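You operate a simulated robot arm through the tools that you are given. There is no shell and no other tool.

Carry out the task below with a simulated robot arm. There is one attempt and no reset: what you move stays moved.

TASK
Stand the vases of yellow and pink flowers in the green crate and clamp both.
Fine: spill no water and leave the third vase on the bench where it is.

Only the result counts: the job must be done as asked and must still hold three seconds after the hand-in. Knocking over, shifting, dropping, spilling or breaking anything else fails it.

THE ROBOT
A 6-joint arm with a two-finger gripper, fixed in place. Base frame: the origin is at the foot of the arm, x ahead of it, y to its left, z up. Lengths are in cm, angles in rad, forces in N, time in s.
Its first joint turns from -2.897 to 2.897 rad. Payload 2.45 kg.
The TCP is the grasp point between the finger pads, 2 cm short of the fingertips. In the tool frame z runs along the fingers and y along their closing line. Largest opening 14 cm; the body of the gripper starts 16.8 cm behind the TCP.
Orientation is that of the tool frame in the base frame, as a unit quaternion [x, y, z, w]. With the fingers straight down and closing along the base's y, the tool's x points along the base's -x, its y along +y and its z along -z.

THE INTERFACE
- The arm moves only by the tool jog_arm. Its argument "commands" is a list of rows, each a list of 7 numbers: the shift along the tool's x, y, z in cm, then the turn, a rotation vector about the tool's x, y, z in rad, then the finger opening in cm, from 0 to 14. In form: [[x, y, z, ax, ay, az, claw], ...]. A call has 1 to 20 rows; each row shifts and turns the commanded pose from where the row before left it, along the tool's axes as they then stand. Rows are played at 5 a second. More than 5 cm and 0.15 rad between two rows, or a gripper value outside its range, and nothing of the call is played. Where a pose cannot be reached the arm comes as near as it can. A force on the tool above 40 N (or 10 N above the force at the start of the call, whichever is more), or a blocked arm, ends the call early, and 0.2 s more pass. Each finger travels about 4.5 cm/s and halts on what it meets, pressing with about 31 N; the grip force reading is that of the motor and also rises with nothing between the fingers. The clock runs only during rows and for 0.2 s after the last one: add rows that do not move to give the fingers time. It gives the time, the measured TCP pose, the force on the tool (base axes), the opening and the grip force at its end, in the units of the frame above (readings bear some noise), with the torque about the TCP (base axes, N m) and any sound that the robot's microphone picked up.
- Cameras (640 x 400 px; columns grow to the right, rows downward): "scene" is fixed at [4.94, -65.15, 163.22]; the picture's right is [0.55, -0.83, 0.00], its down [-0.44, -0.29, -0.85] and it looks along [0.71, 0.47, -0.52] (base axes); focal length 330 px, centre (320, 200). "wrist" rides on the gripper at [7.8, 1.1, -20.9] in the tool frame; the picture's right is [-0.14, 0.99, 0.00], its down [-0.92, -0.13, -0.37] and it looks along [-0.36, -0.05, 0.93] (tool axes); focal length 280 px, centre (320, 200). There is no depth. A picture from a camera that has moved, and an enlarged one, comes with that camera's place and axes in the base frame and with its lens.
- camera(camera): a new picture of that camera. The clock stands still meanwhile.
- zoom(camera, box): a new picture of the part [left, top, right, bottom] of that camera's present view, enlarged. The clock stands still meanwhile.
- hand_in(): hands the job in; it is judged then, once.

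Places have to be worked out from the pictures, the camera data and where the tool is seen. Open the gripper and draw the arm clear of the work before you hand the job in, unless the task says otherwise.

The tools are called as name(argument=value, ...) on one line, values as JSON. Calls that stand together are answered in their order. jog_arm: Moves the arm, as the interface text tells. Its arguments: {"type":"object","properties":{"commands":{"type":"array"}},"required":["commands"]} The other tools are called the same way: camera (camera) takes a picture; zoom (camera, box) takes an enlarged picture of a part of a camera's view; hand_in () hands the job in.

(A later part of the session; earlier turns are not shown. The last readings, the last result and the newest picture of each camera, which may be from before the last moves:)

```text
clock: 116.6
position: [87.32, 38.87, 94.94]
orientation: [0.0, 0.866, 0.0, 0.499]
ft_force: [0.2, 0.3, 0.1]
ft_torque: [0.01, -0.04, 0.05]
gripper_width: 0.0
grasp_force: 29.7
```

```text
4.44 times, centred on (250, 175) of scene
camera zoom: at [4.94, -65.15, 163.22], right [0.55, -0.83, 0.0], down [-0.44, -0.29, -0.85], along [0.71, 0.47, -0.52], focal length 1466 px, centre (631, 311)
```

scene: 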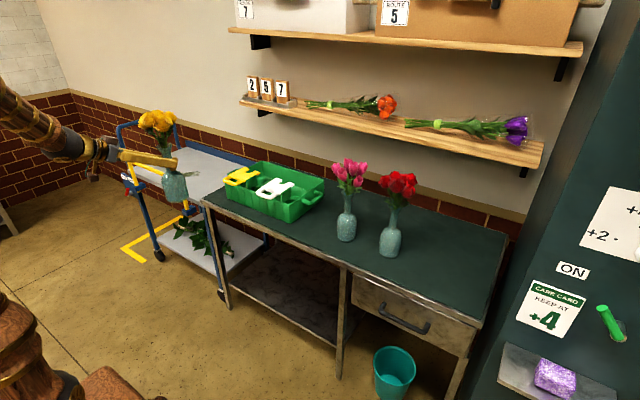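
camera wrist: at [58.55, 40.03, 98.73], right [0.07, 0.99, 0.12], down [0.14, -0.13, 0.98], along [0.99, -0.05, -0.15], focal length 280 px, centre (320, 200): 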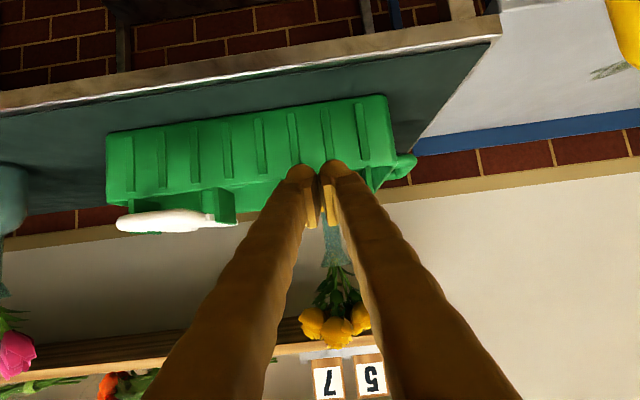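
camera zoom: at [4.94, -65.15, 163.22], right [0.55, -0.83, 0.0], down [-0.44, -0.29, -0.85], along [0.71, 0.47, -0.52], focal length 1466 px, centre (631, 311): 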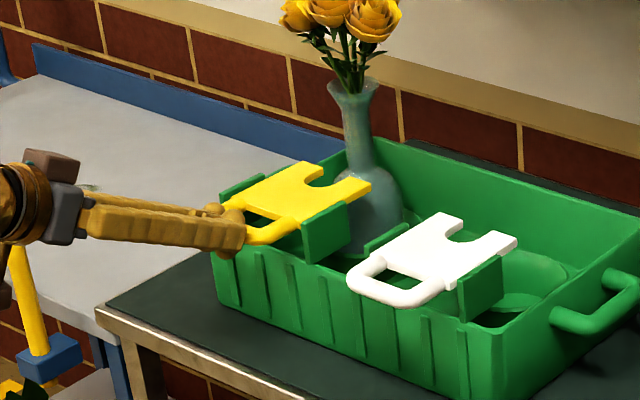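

The plate is already sliding with negligible force. Continuing slowly by 3 cm.

jog_arm(commands=[[-0.25, 0, 0.43, 0, 0, 0, 0], [-0.25, 0, 0.43, 0, 0, 0, 0], [-0.25, 0, 0.43, 0, 0, 0, 0], [-0.25, 0, 0.43, 0, 0, 0, 0], [-0.25, 0, 0.43, 0, 0, 0, 0], [-0.25, 0, 0.43, 0, 0, 0, 0], [0, 0, 0, 0, 0, 0, 0]])

zoom(camera="scene", box=[190, 130, 310, 220])

```text
clock: 118.2
position: [90.31, 38.73, 95.08]
orientation: [0.0, 0.866, 0.001, 0.5]
ft_force: [0.8, 0.5, 0.1]
ft_torque: [0.03, -0.01, 0.02]
gripper_width: 0.0
grasp_force: 29.6
```

```text
4.44 times, centred on (250, 175) of scene
camera zoom: at [4.94, -65.15, 163.22], right [0.55, -0.83, 0.0], down [-0.44, -0.29, -0.85], along [0.71, 0.47, -0.52], focal length 1466 px, centre (631, 311)
```

zoom: 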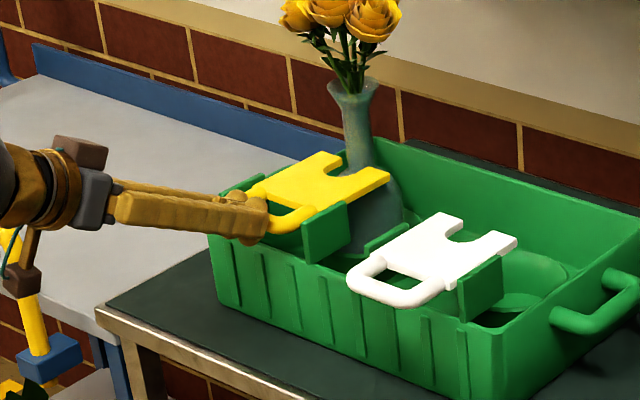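

The fork is passing around the neck freely. Another 2 cm, slower.

jog_arm(commands=[[-0.2, 0, 0.35, 0, 0, 0, 0], [-0.2, 0, 0.35, 0, 0, 0, 0], [-0.2, 0, 0.35, 0, 0, 0, 0], [-0.2, 0, 0.35, 0, 0, 0, 0], [-0.2, 0, 0.35, 0, 0, 0, 0], [0, 0, 0, 0, 0, 0, 0]])

zoom(camera="scene", box=[190, 130, 310, 220])

```text
clock: 119.6
position: [92.4, 38.79, 95.05]
orientation: [0.0, 0.866, 0.0, 0.5]
ft_force: [0.0, 0.3, 0.5]
ft_torque: [0.0, 0.02, -0.04]
gripper_width: 0.02
grasp_force: 29.6
```

```text
4.44 times, centred on (250, 175) of scene
camera zoom: at [4.94, -65.15, 163.22], right [0.55, -0.83, 0.0], down [-0.44, -0.29, -0.85], along [0.71, 0.47, -0.52], focal length 1466 px, centre (631, 311)
```

zoom: 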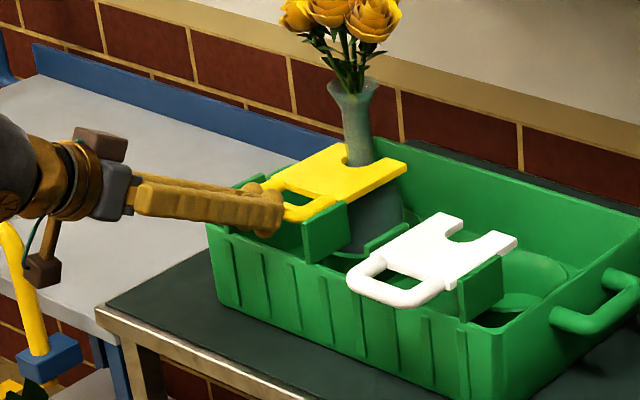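

The neck is now deep in the notch. Pushing on in 2–3 mm steps until I feel the stop.

jog_arm(commands=[[-0.13, 0, 0.22, 0, 0, 0, 0], [-0.13, 0, 0.22, 0, 0, 0, 0], [-0.1, 0, 0.17, 0, 0, 0, 0], [0, 0, 0, 0, 0, 0, 0]])

zoom(camera="scene", box=[220, 130, 310, 200])

```text
clock: 120.6
position: [93.08, 38.89, 95.0]
orientation: [-0.002, 0.866, 0.002, 0.499]
ft_force: [-12.0, 0.6, 1.6]
ft_torque: [0.04, 0.08, 0.12]
gripper_width: 0.6
grasp_force: 29.5
```

```text
5.71 times, centred on (265, 165) of scene
camera zoom: at [4.94, -65.15, 163.22], right [0.55, -0.83, 0.0], down [-0.44, -0.29, -0.85], along [0.71, 0.47, -0.52], focal length 1884 px, centre (634, 400)
```

zoom: 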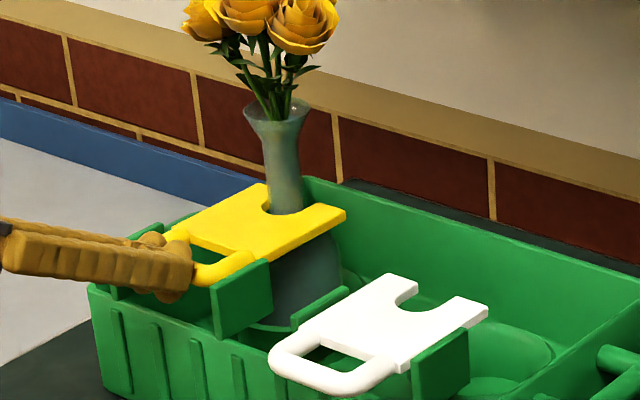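

A firm stop at 12 N with the neck held at the bottom of the notch and the vase still upright. Backing the fingers off and inspecting from there.

jog_arm(commands=[[0.25, 0, -0.43, 0, 0, 0, 0], [0.5, 0, -0.87, 0, 0, 0, 0], [1, 0, -1.73, 0, 0, 0, 0], [1, 0, -1.73, 0, 0, 0, 0], [1, 0, -1.73, 0, 0, 0, 0], [1, 0, -1.73, 0, 0, 0, 0], [-1.73, 0, -1, 0, 0, 0, 0], [-1.73, 0, -1, 0, 0, 0, 0], [-1.73, 0, -1, 0, 0, 0, 0], [-1.73, 0, -1, 0, 0, 0, 0], [-1.73, 0, -1, 0, 0, 0, 4], [-1.73, 0, -1, 0, 0, 0, 8], [-1.73, 0, -1, 0, 0, 0, 9], [0, 0, 0, 0, 0, 0, 9]])

zoom(camera="wrist", box=[220, 60, 420, 260])

zoom(camera="scene", box=[220, 110, 340, 210])

```text
clock: 123.6
position: [83.61, 38.86, 108.96]
orientation: [0.0, 0.866, 0.001, 0.5]
ft_force: [-0.5, 0.1, -0.6]
ft_torque: [0.01, 0.02, 0.01]
gripper_width: 8.46
grasp_force: 0.1
```

```text
2.00 times, centred on (320, 160) of wrist
camera zoom: at [61.83, 39.88, 112.72], right [0.07, 0.99, 0.12], down [0.14, -0.13, 0.98], along [0.99, -0.05, -0.15], focal length 561 px, centre (320, 280)
```

zoom: 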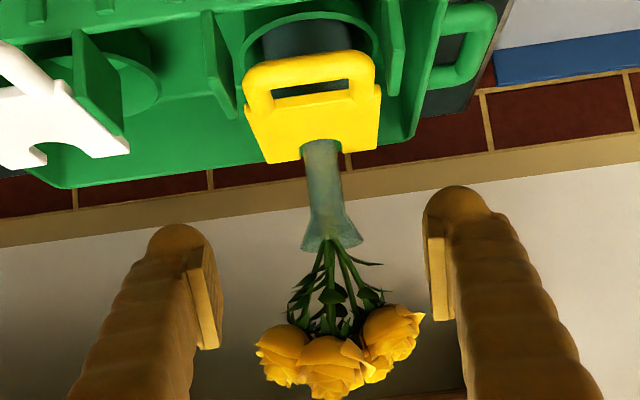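

```text
4.00 times, centred on (280, 160) of scene
camera zoom: at [4.94, -65.15, 163.22], right [0.55, -0.83, 0.0], down [-0.44, -0.29, -0.85], along [0.71, 0.47, -0.52], focal length 1319 px, centre (480, 360)
```

zoom: 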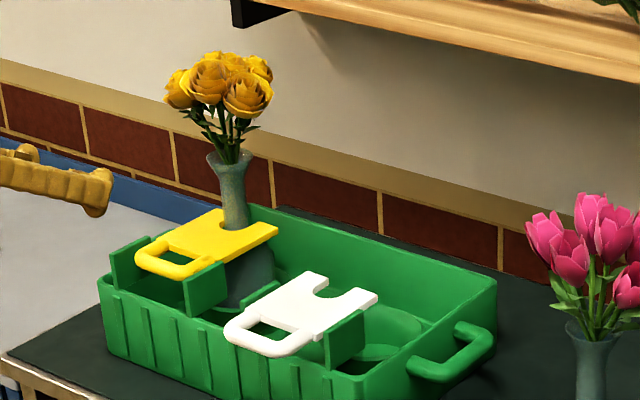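

Yellow is seated and clamped. Now for pink: retreat to the safe lane and travel to y≈-15.

jog_arm(commands=[[1, 0, -3.9, 0, 0, 0, 9], [1, 0, -3.9, 0, 0, 0, 9], [1, 0, -3.9, 0, 0, 0, 9], [1.5, 0, -3.9, 0, 0, 0, 9], [1.8, 0, -3.5, 0, 0, 0, 9], [1, -3, 0, 0, 0, 0, 9], [0, -4, 0, 0, 0, 0, 9], [0, -4, 0, 0, 0, 0, 9], [0, -4, 0, 0, 0, 0, 9], [0, -4, 0, 0, 0, 0, 9], [0, -4, 0, 0, 0, 0, 9], [0, -4, 0, 0, 0, 0, 9], [0, -4, 0, 0, 0, 0, 9], [0, -4, 0, 0, 0, 0, 9], [0, -4, 0, 0, 0, 0, 9], [0, -4, 0, 0, 0, 0, 9], [0, -4, 0, 0, 0, 0, 9], [0, -4, 0, 0, 0, 0, 9], [0, -3, 0, 0, 0, 0, 9], [0, 0, 0, 0, 0, 0, 9]])

camera(camera="wrist")

zoom(camera="wrist", box=[240, 30, 420, 230])

```text
clock: 127.8
position: [63.48, -15.15, 112.19]
orientation: [-0.001, 0.867, 0.001, 0.499]
ft_force: [-0.1, -0.4, 0.4]
ft_torque: [-0.01, 0.01, 0.02]
gripper_width: 9.0
grasp_force: 0.1
```

```text
taken
camera wrist: at [41.67, -14.1, 115.85], right [0.07, 0.99, 0.12], down [0.14, -0.13, 0.98], along [0.99, -0.05, -0.15], focal length 280 px, centre (320, 200)
```

wrist: 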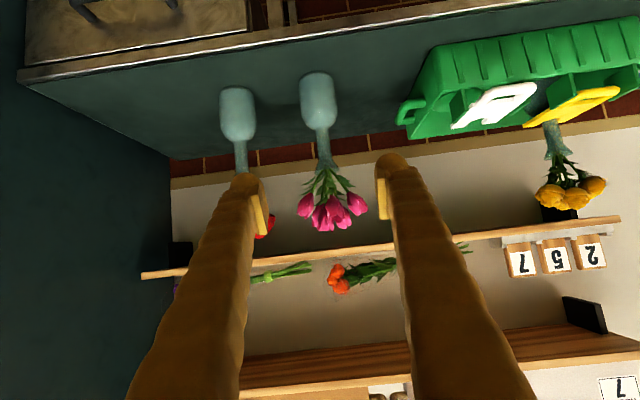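

```text
2.00 times, centred on (330, 130) of wrist
camera zoom: at [41.67, -14.1, 115.85], right [0.07, 0.99, 0.12], down [0.14, -0.13, 0.98], along [0.99, -0.05, -0.15], focal length 561 px, centre (300, 340)
```

zoom: 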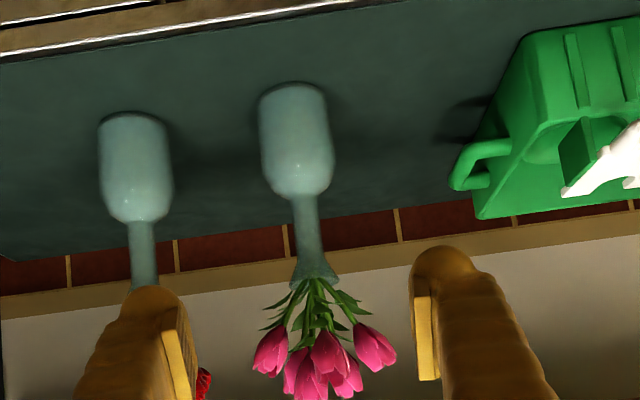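

Pink neck estimated at (99.5, -14.85). Moving to its pre-grasp point.

jog_arm(commands=[[-0.42, 0.04, 3.98, 0, 0, 0, 9], [-0.42, 0.04, 3.98, 0, 0, 0, 9], [-0.42, 0.04, 3.98, 0, 0, 0, 9], [-0.42, 0.04, 3.98, 0, 0, 0, 8], [-0.42, 0.04, 3.98, 0, 0, 0, 8], [-0.42, 0.04, 3.98, 0, 0, 0, 8], [-0.42, 0.04, 3.98, 0, 0, 0, 8], [0, 0, 0, 0, 0, 0, 8], [0, 0, 0, 0, 0, 0, 8]])

zoom(camera="wrist", box=[220, 20, 420, 240])

```text
clock: 129.8
position: [89.11, -14.73, 100.69]
orientation: [0.0, 0.866, 0.0, 0.5]
ft_force: [0.2, 0.5, 0.1]
ft_torque: [-0.01, 0.0, 0.02]
gripper_width: 7.99
grasp_force: 0.0
```

```text
1.82 times, centred on (320, 130) of wrist
camera zoom: at [67.35, -13.6, 104.54], right [0.07, 0.99, 0.12], down [0.14, -0.13, 0.98], along [0.99, -0.05, -0.15], focal length 510 px, centre (320, 327)
```

zoom: 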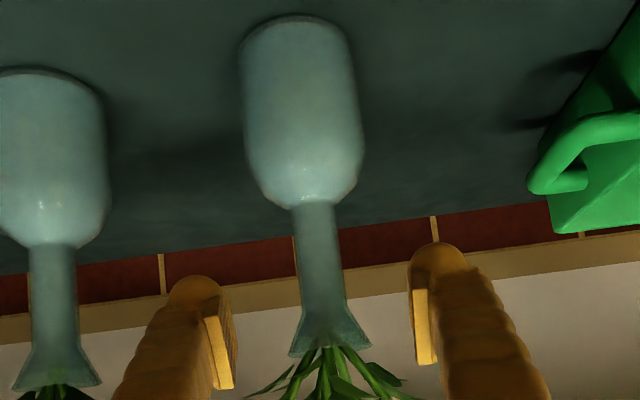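

Nearly identical view to the yellow's pre-grasp, so x≈99.5; the neck is ~0.25 cm right of centre. Advancing with that correction.

jog_arm(commands=[[0, -0.07, 2, 0, 0, 0, 8], [0, -0.07, 2.5, 0, 0, 0, 8], [0, -0.07, 2.5, 0, 0, 0, 8], [0, -0.05, 2.5, 0, 0, 0, 8], [0, 0, 2.5, 0, 0, 0, 8], [0, 0, 0, 0, 0, 0, 8], [0, 0, 0, 0, 0, 0, 8]])

zoom(camera="wrist", box=[220, 100, 420, 300])

```text
clock: 131.4
position: [99.28, -15.25, 94.65]
orientation: [-0.001, 0.866, 0.001, 0.501]
ft_force: [0.7, -0.1, 0.9]
ft_torque: [-0.04, -0.03, 0.03]
gripper_width: 7.95
grasp_force: 0.1
```

```text
2.00 times, centred on (320, 200) of wrist
camera zoom: at [77.63, -14.07, 98.51], right [0.07, 0.99, 0.12], down [0.14, -0.13, 0.98], along [0.99, -0.05, -0.15], focal length 561 px, centre (320, 200)
```

zoom: 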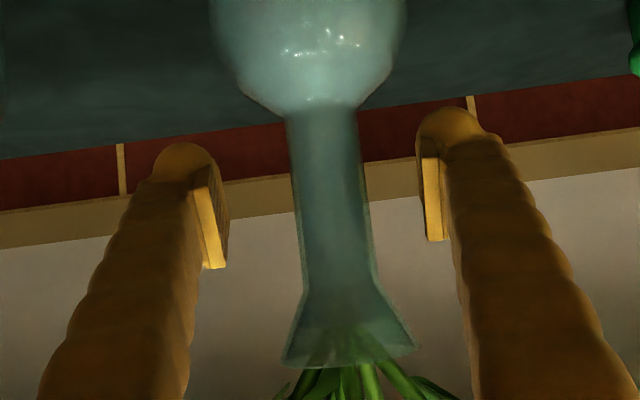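

The neck is 2 mm right of mid-gap in the image; I'll centre on it, pull back 3 mm, and close.

jog_arm(commands=[[0.15, 0.2, -0.26, 0, 0, 0, 8], [0, 0, 0, 0, 0, 0, 8], [0, 0, 0, 0, 0, 0, 6], [0, 0, 0, 0, 0, 0, 4], [0, 0, 0, 0, 0, 0, 3], [0, 0, 0, 0, 0, 0, 2], [0, 0, 0, 0, 0, 0, 2], [0, 0, 0, 0, 0, 0, 2]])

```text
clock: 133.2
position: [99.28, -14.99, 94.84]
orientation: [0.0, 0.866, 0.0, 0.5]
ft_force: [0.1, 2.5, 1.7]
ft_torque: [-0.04, -0.2, 0.08]
gripper_width: 2.86
grasp_force: 31.7
```

Gripped at 2.86 cm. Gentle lift of 3 cm and check.

jog_arm(commands=[[-0.26, 0, -0.15, 0, 0, 0, 2], [-0.43, 0, -0.25, 0, 0, 0, 2], [-0.69, 0, -0.4, 0, 0, 0, 2], [-0.69, 0, -0.4, 0, 0, 0, 2], [-0.43, 0, -0.25, 0, 0, 0, 2], [-0.26, 0, -0.15, 0, 0, 0, 2], [0, 0, 0, 0, 0, 0, 2]])

zoom(camera="scene", box=[270, 120, 430, 270])

```text
clock: 134.8
position: [99.07, -14.84, 98.05]
orientation: [0.0, 0.866, 0.001, 0.5]
ft_force: [0.0, 0.8, -7.5]
ft_torque: [0.01, 0.03, 0.0]
gripper_width: 2.82
grasp_force: 30.8
```

```text
2.67 times, centred on (350, 195) of scene
camera zoom: at [4.94, -65.15, 163.22], right [0.55, -0.83, 0.0], down [-0.44, -0.29, -0.85], along [0.71, 0.47, -0.52], focal length 879 px, centre (240, 213)
```

zoom: 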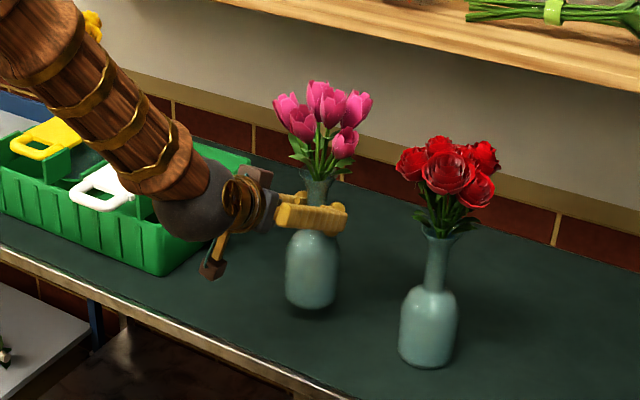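

Clean lift with negligible torque. Retreating along the tool axis, back and up, with soft ramps.

jog_arm(commands=[[0, 0, -0.5, 0, 0, 0, 2], [0, 0, -1, 0, 0, 0, 2], [0, 0, -1.5, 0, 0, 0, 2], [0, 0, -2, 0, 0, 0, 2], [0, 0, -2.2, 0, 0, 0, 2], [0, 0, -2.2, 0, 0, 0, 2], [0, 0, -2.2, 0, 0, 0, 2], [0, 0, -2.2, 0, 0, 0, 2], [0, 0, -2.2, 0, 0, 0, 2], [0, 0, -2.2, 0, 0, 0, 2], [0, 0, -2.2, 0, 0, 0, 2], [0, 0, -2.2, 0, 0, 0, 2], [0, 0, -2.2, 0, 0, 0, 2], [0, 0, -2.2, 0, 0, 0, 2], [0, 0, -2, 0, 0, 0, 2], [0, 0, -1.5, 0, 0, 0, 2], [0, 0, -1, 0, 0, 0, 2], [0, 0, -0.5, 0, 0, 0, 2], [0, 0, 0, 0, 0, 0, 2]])

```text
clock: 138.8
position: [71.52, -14.95, 113.86]
orientation: [0.0, 0.866, 0.001, 0.5]
ft_force: [0.1, -1.1, -6.4]
ft_torque: [0.04, 0.08, -0.01]
gripper_width: 2.84
grasp_force: 30.4
```

Now easing back to the x≈63.5 lane while crossing to y=19.

jog_arm(commands=[[0.15, 0.3, -0.26, 0, 0, 0, 2], [0.3, 0.6, -0.52, 0, 0, 0, 2], [0.5, 1, -0.87, 0, 0, 0, 2], [0.6, 1.4, -1.04, 0, 0, 0, 2], [0.6, 1.7, -1.04, 0, 0, 0, 2], [0.6, 2, -1.04, 0, 0, 0, 2], [0.5, 2.2, -0.87, 0, 0, 0, 2], [0.4, 2.2, -0.7, 0, 0, 0, 2], [0.25, 2.2, -0.43, 0, 0, 0, 2], [0.1, 2.2, -0.17, 0, 0, 0, 2], [0, 2.2, 0, 0, 0, 0, 2], [0, 2.2, 0, 0, 0, 0, 2], [0, 2.2, 0, 0, 0, 0, 2], [0, 2.2, 0, 0, 0, 0, 2], [0, 2.2, 0, 0, 0, 0, 2], [0, 2, 0, 0, 0, 0, 2], [0, 1.6, 0, 0, 0, 0, 2], [0, 1.1, 0, 0, 0, 0, 2], [0, 0.5, 0, 0, 0, 0, 2], [0, 0, 0, 0, 0, 0, 2]])

```text
clock: 143.0
position: [63.27, 17.03, 114.08]
orientation: [0.0, 0.866, 0.001, 0.5]
ft_force: [0.0, 0.3, -7.7]
ft_torque: [0.0, 0.0, 0.01]
gripper_width: 2.84
grasp_force: 30.6
```

Steady. Moving forward over the white cup lane in two stages.

jog_arm(commands=[[-0.25, 0.1, 0.43, 0, 0, 0, 2], [-0.5, 0.2, 0.87, 0, 0, 0, 2], [-0.75, 0.2, 1.3, 0, 0, 0, 2], [-1, 0.2, 1.73, 0, 0, 0, 2], [-1.15, 0.2, 2, 0, 0, 0, 2], [-1.15, 0.2, 2, 0, 0, 0, 2], [-1.15, 0.2, 2, 0, 0, 0, 2], [-1.15, 0.2, 2, 0, 0, 0, 2], [-1.15, 0.2, 2, 0, 0, 0, 2], [-1.15, 0.2, 2, 0, 0, 0, 2], [-1.15, 0.1, 2, 0, 0, 0, 2], [-1, 0, 1.73, 0, 0, 0, 2], [-0.75, 0, 1.3, 0, 0, 0, 2], [-0.5, 0, 0.87, 0, 0, 0, 2], [-0.25, 0, 0.43, 0, 0, 0, 2], [0, 0, 0, 0, 0, 0, 2]])

zoom(camera="scene", box=[180, 70, 360, 220])

```text
clock: 146.4
position: [89.49, 18.98, 113.99]
orientation: [-0.001, 0.866, 0.002, 0.5]
ft_force: [1.0, -0.1, -6.9]
ft_torque: [-0.04, 0.0, 0.01]
gripper_width: 2.79
grasp_force: 31.2
```

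```text
2.67 times, centred on (270, 145) of scene
camera zoom: at [4.94, -65.15, 163.22], right [0.55, -0.83, 0.0], down [-0.44, -0.29, -0.85], along [0.71, 0.47, -0.52], focal length 879 px, centre (453, 347)
```

zoom: 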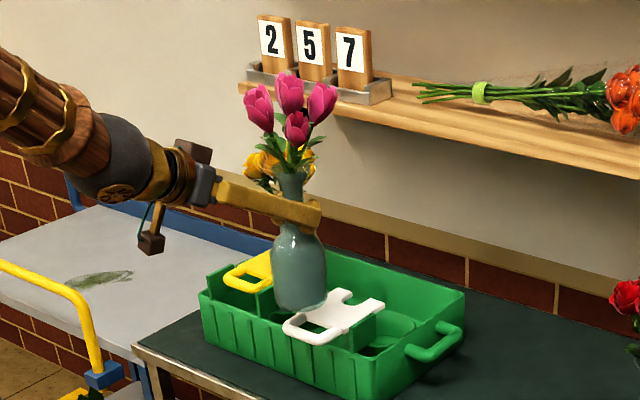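

Clear of the white handle. Forward the remaining 18.4 cm to x=107.9.

jog_arm(commands=[[-0.25, 0, 0.43, 0, 0, 0, 2], [-0.5, 0, 0.87, 0, 0, 0, 2], [-0.75, 0, 1.3, 0, 0, 0, 2], [-1, 0, 1.73, 0, 0, 0, 2], [-1, 0, 1.73, 0, 0, 0, 2], [-1, 0, 1.73, 0, 0, 0, 2], [-1, 0, 1.73, 0, 0, 0, 2], [-1, 0, 1.73, 0, 0, 0, 2], [-1, 0, 1.73, 0, 0, 0, 2], [-0.75, 0, 1.3, 0, 0, 0, 2], [-0.5, 0, 0.87, 0, 0, 0, 2], [-0.3, 0, 0.52, 0, 0, 0, 2], [-0.15, 0, 0.26, 0, 0, 0, 2], [0, 0, 0, 0, 0, 0, 2]])

zoom(camera="scene", box=[190, 80, 340, 220])

```text
clock: 149.4
position: [107.8, 19.06, 113.88]
orientation: [-0.001, 0.866, 0.001, 0.5]
ft_force: [-0.3, 0.3, -7.3]
ft_torque: [0.0, 0.03, -0.02]
gripper_width: 2.85
grasp_force: 31.1
```

```text
2.86 times, centred on (265, 150) of scene
camera zoom: at [4.94, -65.15, 163.22], right [0.55, -0.83, 0.0], down [-0.44, -0.29, -0.85], along [0.71, 0.47, -0.52], focal length 942 px, centre (477, 343)
```

zoom: 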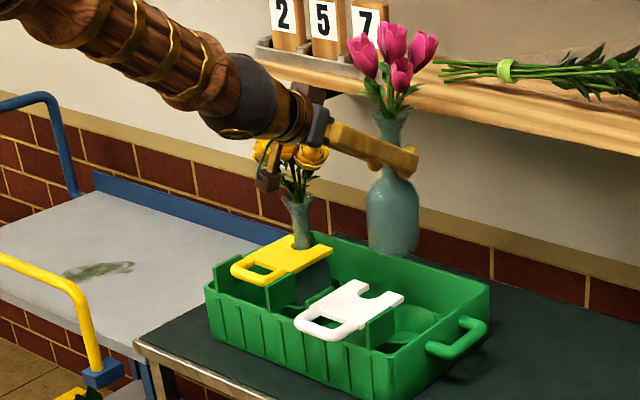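

Shifting +5 mm to stay clear of the fork tips and lowering 13.5 cm into the compartment.

jog_arm(commands=[[-0.25, 0, 0.43, 0, 0, 0, 2], [0.43, 0, 0.25, 0, 0, 0, 2], [0.87, 0, 0.5, 0, 0, 0, 2], [1.3, 0, 0.75, 0, 0, 0, 2], [1.3, 0, 0.75, 0, 0, 0, 2], [1.3, 0, 0.75, 0, 0, 0, 2], [1.3, 0, 0.75, 0, 0, 0, 2], [1.3, 0, 0.75, 0, 0, 0, 2], [0.87, 0, 0.5, 0, 0, 0, 2], [0.43, 0, 0.25, 0, 0, 0, 2], [0, 0, 0, 0, 0, 0, 2]])

zoom(camera="scene", box=[205, 110, 335, 220])

```text
clock: 151.8
position: [108.3, 19.12, 103.48]
orientation: [0.0, 0.866, 0.0, 0.5]
ft_force: [0.0, -0.8, -7.6]
ft_torque: [-0.03, 0.02, -0.01]
gripper_width: 2.84
grasp_force: 31.7
```

```text
3.64 times, centred on (270, 165) of scene
camera zoom: at [4.94, -65.15, 163.22], right [0.55, -0.83, 0.0], down [-0.44, -0.29, -0.85], along [0.71, 0.47, -0.52], focal length 1199 px, centre (502, 327)
```

zoom: 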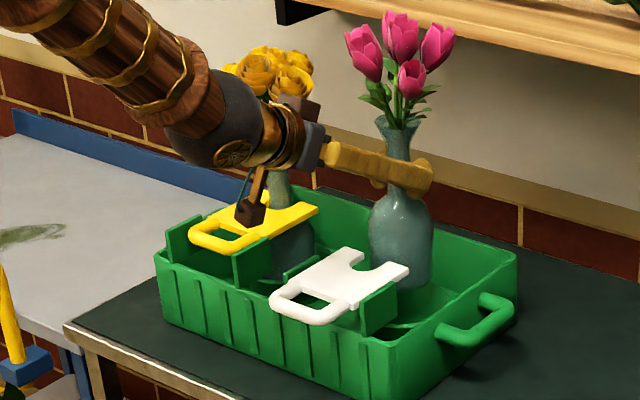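

No contact. Lowering 3 cm more, then shifting back to x≈107.9.

jog_arm(commands=[[0.43, 0, 0.25, 0, 0, 0, 2], [0.7, 0, 0.4, 0, 0, 0, 2], [0.7, 0, 0.4, 0, 0, 0, 2], [0.52, 0, 0.3, 0, 0, 0, 2], [0.26, 0, 0.15, 0, 0, 0, 2], [0.12, 0, -0.21, 0, 0, 0, 2], [0.12, 0, -0.21, 0, 0, 0, 2], [0, 0, 0, 0, 0, 0, 2]])

```text
clock: 153.6
position: [107.94, 19.05, 100.42]
orientation: [0.0, 0.866, 0.0, 0.5]
ft_force: [-0.2, 0.0, -7.3]
ft_torque: [-0.01, 0.03, 0.02]
gripper_width: 2.79
grasp_force: 31.4
```

Free. Continuing down 1.5 cm in small steps.

jog_arm(commands=[[0.22, 0, 0.125, 0, 0, 0, 2], [0.22, 0, 0.125, 0, 0, 0, 2], [0.22, 0, 0.125, 0, 0, 0, 2], [0.22, 0, 0.125, 0, 0, 0, 2], [0.22, 0, 0.125, 0, 0, 0, 2], [0.17, 0, 0.1, 0, 0, 0, 2], [0, 0, 0, 0, 0, 0, 2]])

```text
clock: 155.2
position: [107.91, 19.09, 98.91]
orientation: [-0.001, 0.866, 0.001, 0.5]
ft_force: [1.6, 0.4, -7.1]
ft_torque: [0.0, 0.03, 0.01]
gripper_width: 2.84
grasp_force: 31.1
```

jog_arm(commands=[[0.17, 0, 0.1, 0, 0, 0, 2], [0.17, 0, 0.1, 0, 0, 0, 2], [0.17, 0, 0.1, 0, 0, 0, 2], [0.17, 0, 0.1, 0, 0, 0, 2], [0.17, 0, 0.1, 0, 0, 0, 2], [0, 0, 0, 0, 0, 0, 2]])

```text
clock: 156.6
position: [107.95, 19.07, 98.01]
orientation: [-0.001, 0.866, 0.002, 0.501]
ft_force: [-1.4, -8.1, 21.4]
ft_torque: [0.06, -0.26, 0.03]
gripper_width: 2.84
grasp_force: 31.1
```

Contact is on the +y edge of the funnel (from the force/torque). I'll raise 4 mm, shift y −0.4, and lower again.

jog_arm(commands=[[-0.26, 0, -0.15, 0, 0, 0, 2], [-0.17, 0, -0.1, 0, 0, 0, 2], [0.03, -0.2, -0.05, 0, 0, 0, 2], [0.03, -0.2, -0.05, 0, 0, 0, 2], [0, 0, 0, 0, 0, 0, 2]])

jog_arm(commands=[[0.17, 0, 0.1, 0, 0, 0, 2], [0.17, 0, 0.1, 0, 0, 0, 2], [0.13, 0, 0.075, 0, 0, 0, 2], [0, 0, 0, 0, 0, 0, 2]])

```text
clock: 157.8
position: [107.79, 18.71, 98.58]
orientation: [0.0, 0.866, 0.0, 0.5]
ft_force: [-0.9, 0.8, -7.5]
ft_torque: [-0.03, 0.03, 0.02]
gripper_width: 2.82
grasp_force: 30.8
```

```text
clock: 158.8
position: [107.74, 18.62, 98.02]
orientation: [-0.001, 0.866, 0.001, 0.5]
ft_force: [-0.4, -0.8, -7.6]
ft_torque: [0.02, 0.03, 0.0]
gripper_width: 2.8
grasp_force: 30.6
```

Now free at the same height. Continuing down.

jog_arm(commands=[[0.13, 0, 0.075, 0, 0, 0, 2], [0.13, 0, 0.075, 0, 0, 0, 2], [0.13, 0, 0.075, 0, 0, 0, 2], [0, 0, 0, 0, 0, 0, 2]])

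```text
clock: 159.8
position: [107.65, 18.82, 97.42]
orientation: [0.0, 0.866, 0.001, 0.5]
ft_force: [-1.0, 0.2, -8.1]
ft_torque: [0.0, 0.04, 0.02]
gripper_width: 2.84
grasp_force: 31.0
```

jog_arm(commands=[[0.13, 0, 0.075, 0, 0, 0, 2], [0.13, 0, 0.075, 0, 0, 0, 2], [0.09, 0, 0.05, 0, 0, 0, 2], [0, 0, 0, 0, 0, 0, 2]])

```text
clock: 160.8
position: [107.72, 18.84, 97.16]
orientation: [-0.001, 0.866, 0.001, 0.5]
ft_force: [0.0, -0.2, -7.9]
ft_torque: [0.01, 0.03, -0.02]
gripper_width: 2.81
grasp_force: 31.3
```

jog_arm(commands=[[0.13, 0, 0.075, 0, 0, 0, 2], [0.09, 0, 0.05, 0, 0, 0, 2], [0.09, 0, 0.05, 0, 0, 0, 2], [0, 0, 0, 0, 0, 0, 2]])

```text
clock: 161.8
position: [107.82, 18.7, 96.76]
orientation: [0.0, 0.866, 0.001, 0.5]
ft_force: [-0.5, -0.1, -7.7]
ft_torque: [0.01, -0.01, 0.0]
gripper_width: 2.82
grasp_force: 31.0
```

jog_arm(commands=[[0.09, 0, 0.05, 0, 0, 0, 2], [0.09, 0, 0.05, 0, 0, 0, 2], [0, 0, 0, 0, 0, 0, 2]])

```text
clock: 162.6
position: [107.78, 18.74, 96.56]
orientation: [-0.001, 0.866, 0.001, 0.5]
ft_force: [0.2, -0.1, -7.2]
ft_torque: [-0.02, 0.04, 0.0]
gripper_width: 2.79
grasp_force: 31.3
```

Still carrying the full weight; a couple more millimetres.

jog_arm(commands=[[0.09, 0, 0.05, 0, 0, 0, 2], [0.06, 0, 0.03, 0, 0, 0, 2], [0, 0, 0, 0, 0, 0, 2]])

```text
clock: 163.4
position: [107.76, 18.77, 96.32]
orientation: [0.0, 0.866, 0.001, 0.5]
ft_force: [0.2, -0.9, -7.5]
ft_torque: [0.02, 0.08, 0.0]
gripper_width: 2.81
grasp_force: 30.5
```

jog_arm(commands=[[0.09, 0, 0.05, 0, 0, 0, 2], [0.06, 0, 0.03, 0, 0, 0, 2], [0, 0, 0, 0, 0, 0, 2]])

```text
clock: 164.2
position: [107.83, 18.84, 96.1]
orientation: [0.0, 0.866, 0.001, 0.5]
ft_force: [-1.5, 0.4, -7.5]
ft_torque: [-0.04, 0.01, 0.0]
gripper_width: 2.8
grasp_force: 31.1
```

Lower than expected, so I'll take a look before continuing.

zoom(camera="scene", box=[225, 120, 335, 210])

camera(camera="wrist")

```text
4.44 times, centred on (280, 165) of scene
camera zoom: at [4.94, -65.15, 163.22], right [0.55, -0.83, 0.0], down [-0.44, -0.29, -0.85], along [0.71, 0.47, -0.52], focal length 1466 px, centre (498, 356)
```

zoom: 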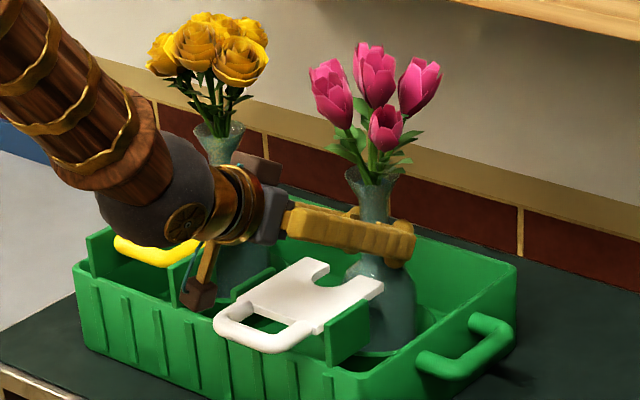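

```text
taken
camera wrist: at [86.0, 19.78, 99.9], right [0.07, 0.99, 0.12], down [0.14, -0.13, 0.98], along [0.99, -0.05, -0.15], focal length 280 px, centre (320, 200)
```

wrist: 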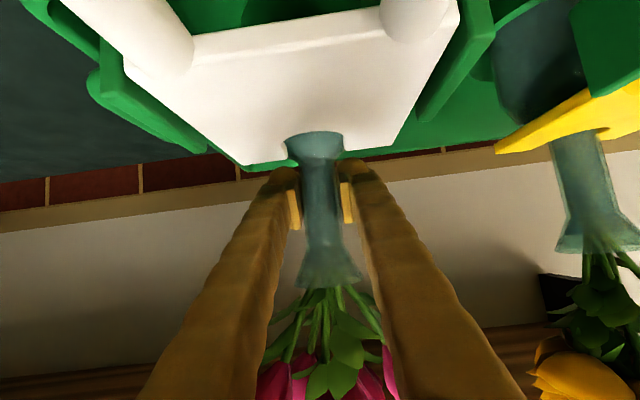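

Everything looks aligned; this vase simply slipped less in the grip. Continuing down by millimetres.

jog_arm(commands=[[0.09, 0, 0.05, 0, 0, 0, 2], [0, 0, 0, 0, 0, 0, 2]])

jog_arm(commands=[[0.09, 0, 0.05, 0, 0, 0, 2], [0, 0, 0, 0, 0, 0, 2]])

```text
clock: 164.8
position: [107.8, 18.75, 96.08]
orientation: [0.0, 0.865, 0.0, 0.501]
ft_force: [-0.4, 0.8, 3.6]
ft_torque: [-0.1, 0.23, 0.0]
gripper_width: 2.81
grasp_force: 31.7
```

```text
clock: 165.4
position: [107.88, 18.74, 96.16]
orientation: [0.0, 0.866, 0.0, 0.501]
ft_force: [2.6, 4.8, 16.4]
ft_torque: [0.08, 0.18, -0.01]
gripper_width: 2.83
grasp_force: 31.2
```

Floor contact reached at z≈96.1. Easing up 1 mm and reading.

jog_arm(commands=[[-0.1, 0, -0.06, 0, 0, 0, 2], [0, 0, 0, 0, 0, 0, 2], [0, 0, 0, 0, 0, 0, 2]])

```text
clock: 166.2
position: [107.82, 18.68, 96.09]
orientation: [0.0, 0.866, 0.0, 0.5]
ft_force: [6.3, 4.2, 14.3]
ft_torque: [0.0, -0.36, 0.06]
gripper_width: 2.83
grasp_force: 31.0
```

Still some press; easing up another millimetre.

jog_arm(commands=[[-0.09, 0, -0.05, 0, 0, 0, 2], [0, 0, 0, 0, 0, 0, 2], [0, 0, 0, 0, 0, 0, 2]])

```text
clock: 167.0
position: [107.74, 18.64, 96.09]
orientation: [0.0, 0.866, 0.0, 0.5]
ft_force: [-0.6, 2.7, 1.8]
ft_torque: [0.01, 0.28, -0.07]
gripper_width: 2.83
grasp_force: 30.8
```

Load nearly neutral. Opening the fingers gently.

jog_arm(commands=[[0, 0, 0, 0, 0, 0, 3.4], [0, 0, 0, 0, 0, 0, 4.5], [0, 0, 0, 0, 0, 0, 6], [0, 0, 0, 0, 0, 0, 7], [0, 0, 0, 0, 0, 0, 7], [0, 0, 0, 0, 0, 0, 7]])

camera(camera="wrist")

zoom(camera="scene", box=[225, 120, 335, 210])

```text
clock: 168.4
position: [107.8, 18.73, 96.27]
orientation: [0.0, 0.866, 0.0, 0.5]
ft_force: [0.3, -0.9, 0.3]
ft_torque: [-0.04, 0.02, -0.01]
gripper_width: 6.99
grasp_force: 0.0
```

```text
taken
camera wrist: at [86.04, 19.76, 99.93], right [0.07, 0.99, 0.12], down [0.14, -0.13, 0.98], along [0.99, -0.05, -0.15], focal length 280 px, centre (320, 200)
```

wrist: 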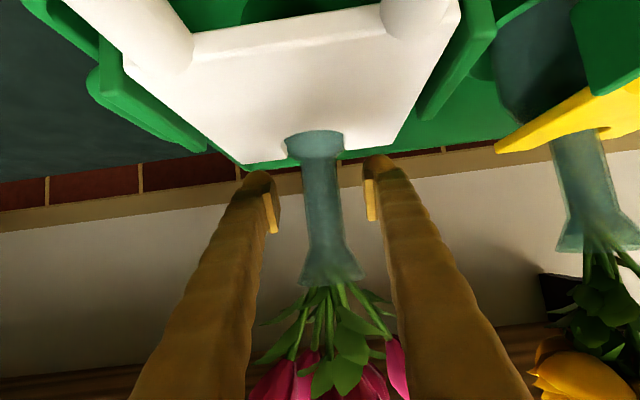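

```text
4.44 times, centred on (280, 165) of scene
camera zoom: at [4.94, -65.15, 163.22], right [0.55, -0.83, 0.0], down [-0.44, -0.29, -0.85], along [0.71, 0.47, -0.52], focal length 1466 px, centre (498, 356)
```

zoom: 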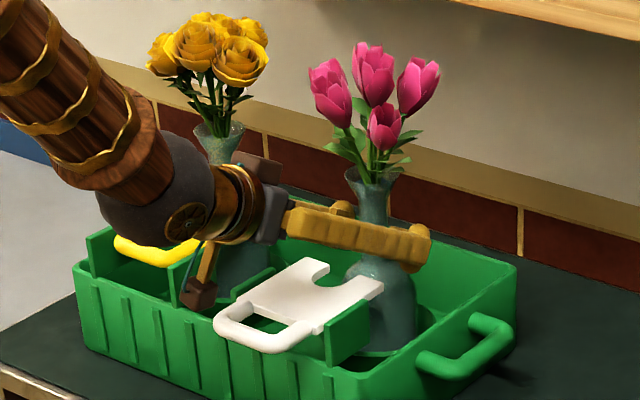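

Pink vase seated. Withdrawing the same way and closing the fingers in front of the white handle.

jog_arm(commands=[[0, 0, -1, 0, 0, 0, 7], [0, 0, -2, 0, 0, 0, 7], [0, 0, -3, 0, 0, 0, 7], [0, 0, -3, 0, 0, 0, 7], [0, 0, -3, 0, 0, 0, 7], [0, 0, -3, 0, 0, 0, 7], [0, 0, -3, 0, 0, 0, 5], [2, 0.1, -3.46, 0, 0, 0, 3], [2, 0.1, -3.46, 0, 0, 0, 0], [2, 0.1, -3.46, 0, 0, 0, 0], [1.73, 0, 1, 0, 0, 0, 0], [1.73, 0, 1, 0, 0, 0, 0], [1.73, 0, 1, 0, 0, 0, 0], [1.73, 0, 1, 0, 0, 0, 0], [1.73, 0, 1, 0, 0, 0, 0], [0.4, 0, 0.23, 0, 0, 0, 0], [0, 0, 0, 0, 0, 0, 0]])

camera(camera="wrist")

zoom(camera="scene", box=[205, 110, 335, 220])

```text
clock: 172.0
position: [80.28, 18.92, 94.81]
orientation: [0.0, 0.866, 0.0, 0.501]
ft_force: [-0.1, 0.3, -0.4]
ft_torque: [-0.01, 0.0, 0.04]
gripper_width: 0.0
grasp_force: 29.5
```

```text
taken
camera wrist: at [58.58, 20.06, 98.47], right [0.07, 0.99, 0.12], down [0.14, -0.13, 0.98], along [0.99, -0.05, -0.15], focal length 280 px, centre (320, 200)
```

wrist: 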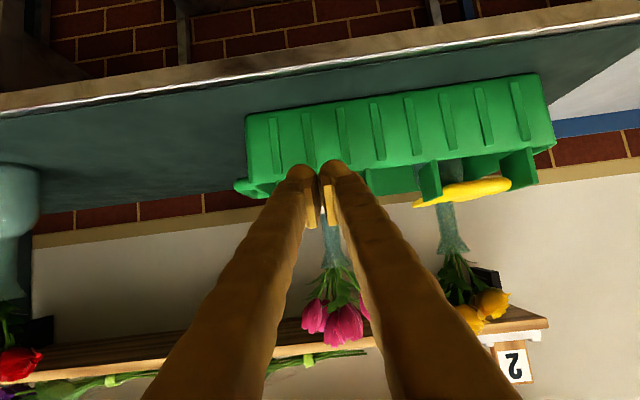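

```text
3.64 times, centred on (270, 165) of scene
camera zoom: at [4.94, -65.15, 163.22], right [0.55, -0.83, 0.0], down [-0.44, -0.29, -0.85], along [0.71, 0.47, -0.52], focal length 1199 px, centre (502, 327)
```

zoom: 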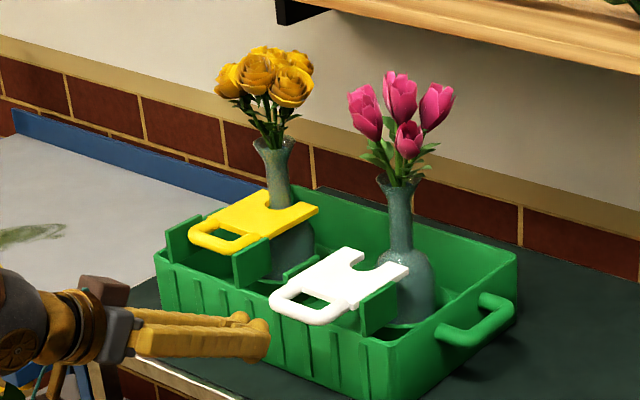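

Same set-up as for the yellow clamp. Advancing to contact and pushing 7 cm, then 3 cm.

jog_arm(commands=[[-1.1, 0, 1.68, 0, 0, 0, 0], [-1.1, 0, 1.68, 0, 0, 0, 0], [-0.5, 0, 0.87, 0, 0, 0, 0], [-0.25, 0, 0.43, 0, 0, 0, 0], [-0.25, 0, 0.43, 0, 0, 0, 0], [-0.25, 0, 0.43, 0, 0, 0, 0], [-0.25, 0, 0.43, 0, 0, 0, 0], [-0.25, 0, 0.43, 0, 0, 0, 0], [-0.25, 0, 0.43, 0, 0, 0, 0], [0, 0, 0, 0, 0, 0, 0]])

zoom(camera="scene", box=[205, 110, 335, 220])

```text
clock: 174.2
position: [88.21, 18.95, 95.04]
orientation: [0.0, 0.866, 0.001, 0.5]
ft_force: [0.1, -0.1, 0.5]
ft_torque: [0.0, 0.0, -0.01]
gripper_width: 0.0
grasp_force: 29.3
```

```text
3.64 times, centred on (270, 165) of scene
camera zoom: at [4.94, -65.15, 163.22], right [0.55, -0.83, 0.0], down [-0.44, -0.29, -0.85], along [0.71, 0.47, -0.52], focal length 1199 px, centre (502, 327)
```

zoom: 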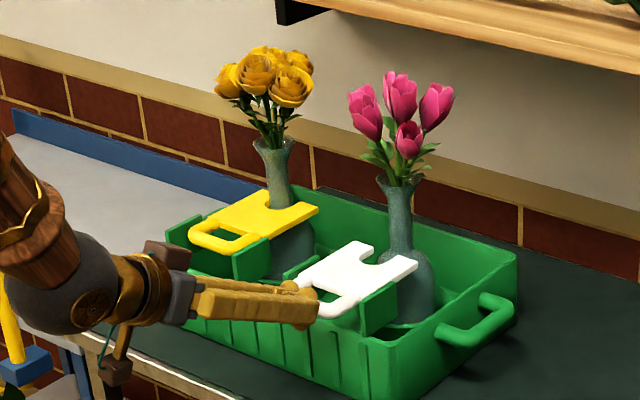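

The white fork is sliding. Pushing on 3.5 cm slowly.

jog_arm(commands=[[-0.25, 0, 0.43, 0, 0, 0, 0], [-0.25, 0, 0.43, 0, 0, 0, 0], [-0.25, 0, 0.43, 0, 0, 0, 0], [-0.25, 0, 0.43, 0, 0, 0, 0], [-0.25, 0, 0.43, 0, 0, 0, 0], [-0.25, 0, 0.43, 0, 0, 0, 0], [-0.25, 0, 0.43, 0, 0, 0, 0], [0, 0, 0, 0, 0, 0, 0]])

zoom(camera="scene", box=[205, 110, 335, 220])

```text
clock: 176.0
position: [91.72, 18.96, 95.08]
orientation: [0.0, 0.866, 0.001, 0.5]
ft_force: [-1.2, 0.0, -0.1]
ft_torque: [-0.01, 0.0, 0.03]
gripper_width: 0.0
grasp_force: 29.8
```

```text
3.64 times, centred on (270, 165) of scene
camera zoom: at [4.94, -65.15, 163.22], right [0.55, -0.83, 0.0], down [-0.44, -0.29, -0.85], along [0.71, 0.47, -0.52], focal length 1199 px, centre (502, 327)
```

zoom: 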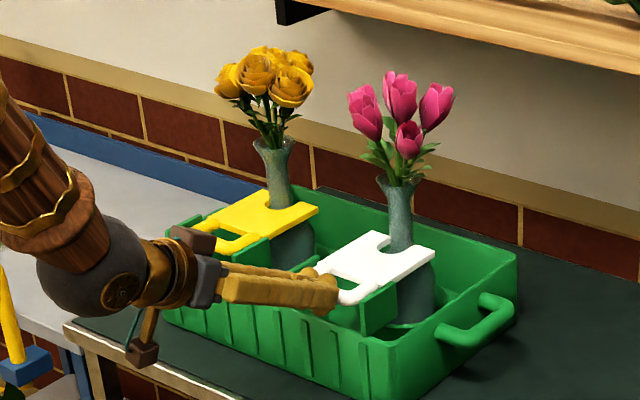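

The neck is entering the notch. Last part in small steps up to the stop.

jog_arm(commands=[[-0.13, 0, 0.22, 0, 0, 0, 0], [-0.13, 0, 0.22, 0, 0, 0, 0], [-0.13, 0, 0.22, 0, 0, 0, 0], [-0.1, 0, 0.17, 0, 0, 0, 0], [0, 0, 0, 0, 0, 0, 0]])

zoom(camera="scene", box=[225, 120, 335, 210])

```text
clock: 177.2
position: [92.55, 19.02, 95.11]
orientation: [0.0, 0.866, 0.001, 0.499]
ft_force: [-0.1, 0.3, -0.1]
ft_torque: [-0.04, 0.02, -0.01]
gripper_width: 0.01
grasp_force: 29.5
```

```text
4.44 times, centred on (280, 165) of scene
camera zoom: at [4.94, -65.15, 163.22], right [0.55, -0.83, 0.0], down [-0.44, -0.29, -0.85], along [0.71, 0.47, -0.52], focal length 1466 px, centre (498, 356)
```

zoom: 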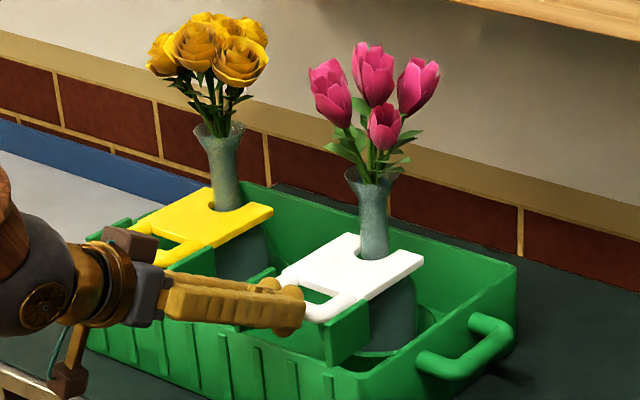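

jog_arm(commands=[[-0.1, 0, 0.17, 0, 0, 0, 0], [-0.1, 0, 0.17, 0, 0, 0, 0], [0, 0, 0, 0, 0, 0, 0]])

zoom(camera="scene", box=[225, 120, 335, 210])

```text
clock: 178.0
position: [93.01, 19.07, 95.02]
orientation: [0.0, 0.866, 0.0, 0.5]
ft_force: [-6.6, -0.1, 2.4]
ft_torque: [0.02, 0.01, 0.08]
gripper_width: 0.01
grasp_force: 29.6
```

```text
4.44 times, centred on (280, 165) of scene
camera zoom: at [4.94, -65.15, 163.22], right [0.55, -0.83, 0.0], down [-0.44, -0.29, -0.85], along [0.71, 0.47, -0.52], focal length 1466 px, centre (498, 356)
```

zoom: 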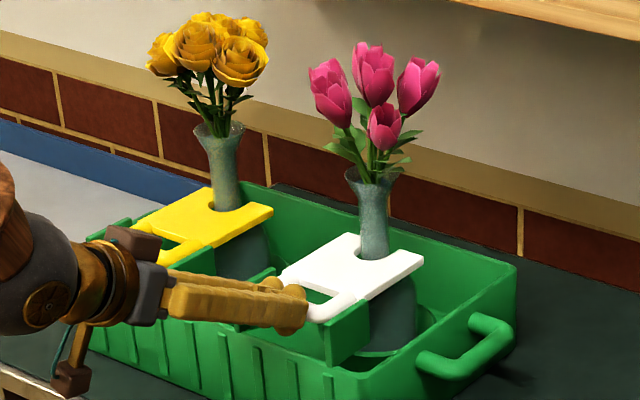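

The stop is felt at the same x (93.0) as the yellow clamp. One more millimetre for a firm seat, then I'll back off and raise the arm clear.

jog_arm(commands=[[-0.05, 0, 0.087, 0, 0, 0, 0], [0, 0, 0, 0, 0, 0, 0]])

jog_arm(commands=[[0.25, 0, -0.43, 0, 0, 0, 0], [0.5, 0, -0.87, 0, 0, 0, 0], [1, 0, -1.73, 0, 0, 0, 0], [1, 0, -1.73, 0, 0, 0, 0], [1, 0, -1.73, 0, 0, 0, 0], [1, 0, -1.73, 0, 0, 0, 0], [-1.73, 0, -1, 0, 0, 0, 0], [-1.73, 0, -1, 0, 0, 0, 0], [-1.73, 0, -1, 0, 0, 0, 0], [-1.73, 0, -1, 0, 0, 0, 4], [-1.73, 0, -1, 0, 0, 0, 8], [-1.73, 0, -1, 0, 0, 0, 10], [-1.73, 0, -1, 0, 0, 0, 10], [-1.73, 0, -1, 0, 0, 0, 10], [0, 0, 0, 0, 0, 0, 10]])

camera(camera="wrist")

zoom(camera="scene", box=[205, 110, 335, 220])

camera(camera="scene")

```text
clock: 178.6
position: [93.14, 18.91, 95.08]
orientation: [0.0, 0.866, 0.0, 0.5]
ft_force: [-19.9, 2.0, 4.0]
ft_torque: [-0.02, 0.08, 0.19]
gripper_width: 0.6
grasp_force: 29.8
```

```text
clock: 181.8
position: [83.79, 18.94, 110.93]
orientation: [0.0, 0.866, 0.0, 0.5]
ft_force: [-0.4, 0.2, 0.0]
ft_torque: [-0.01, 0.01, 0.0]
gripper_width: 10.0
grasp_force: 0.0
```

```text
taken
camera wrist: at [61.97, 20.0, 114.66], right [0.07, 0.99, 0.12], down [0.14, -0.13, 0.98], along [0.99, -0.05, -0.15], focal length 280 px, centre (320, 200)
```

wrist: 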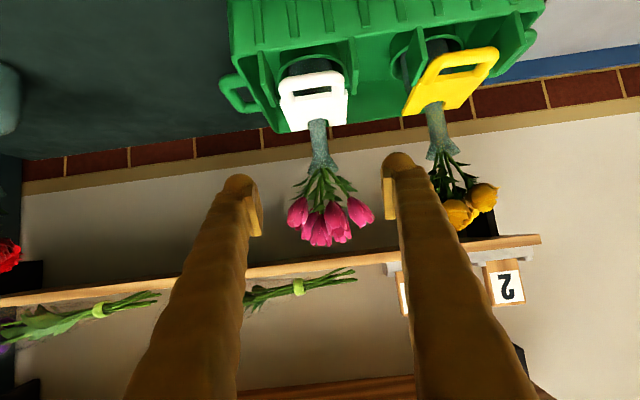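

```text
3.64 times, centred on (270, 165) of scene
camera zoom: at [4.94, -65.15, 163.22], right [0.55, -0.83, 0.0], down [-0.44, -0.29, -0.85], along [0.71, 0.47, -0.52], focal length 1199 px, centre (502, 327)
```

zoom: 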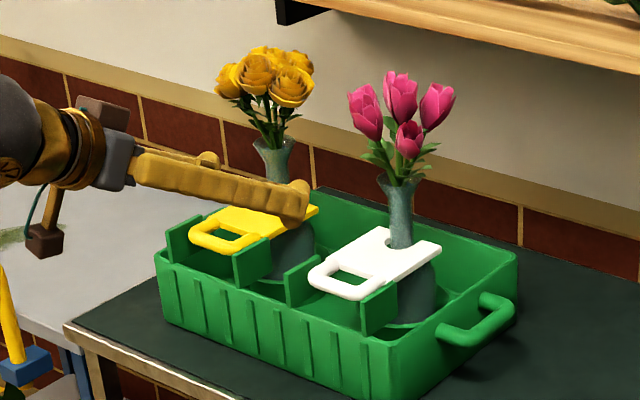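

```text
taken
```

scene: 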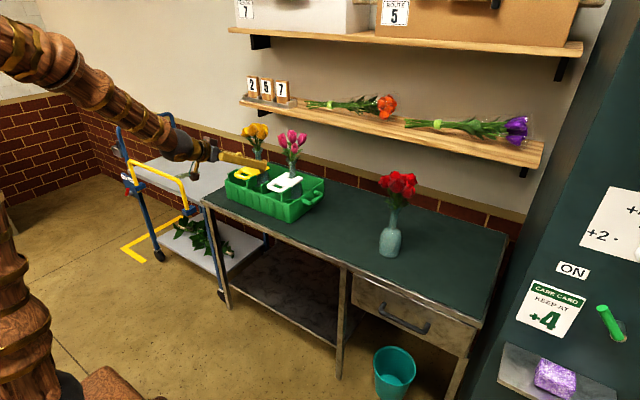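

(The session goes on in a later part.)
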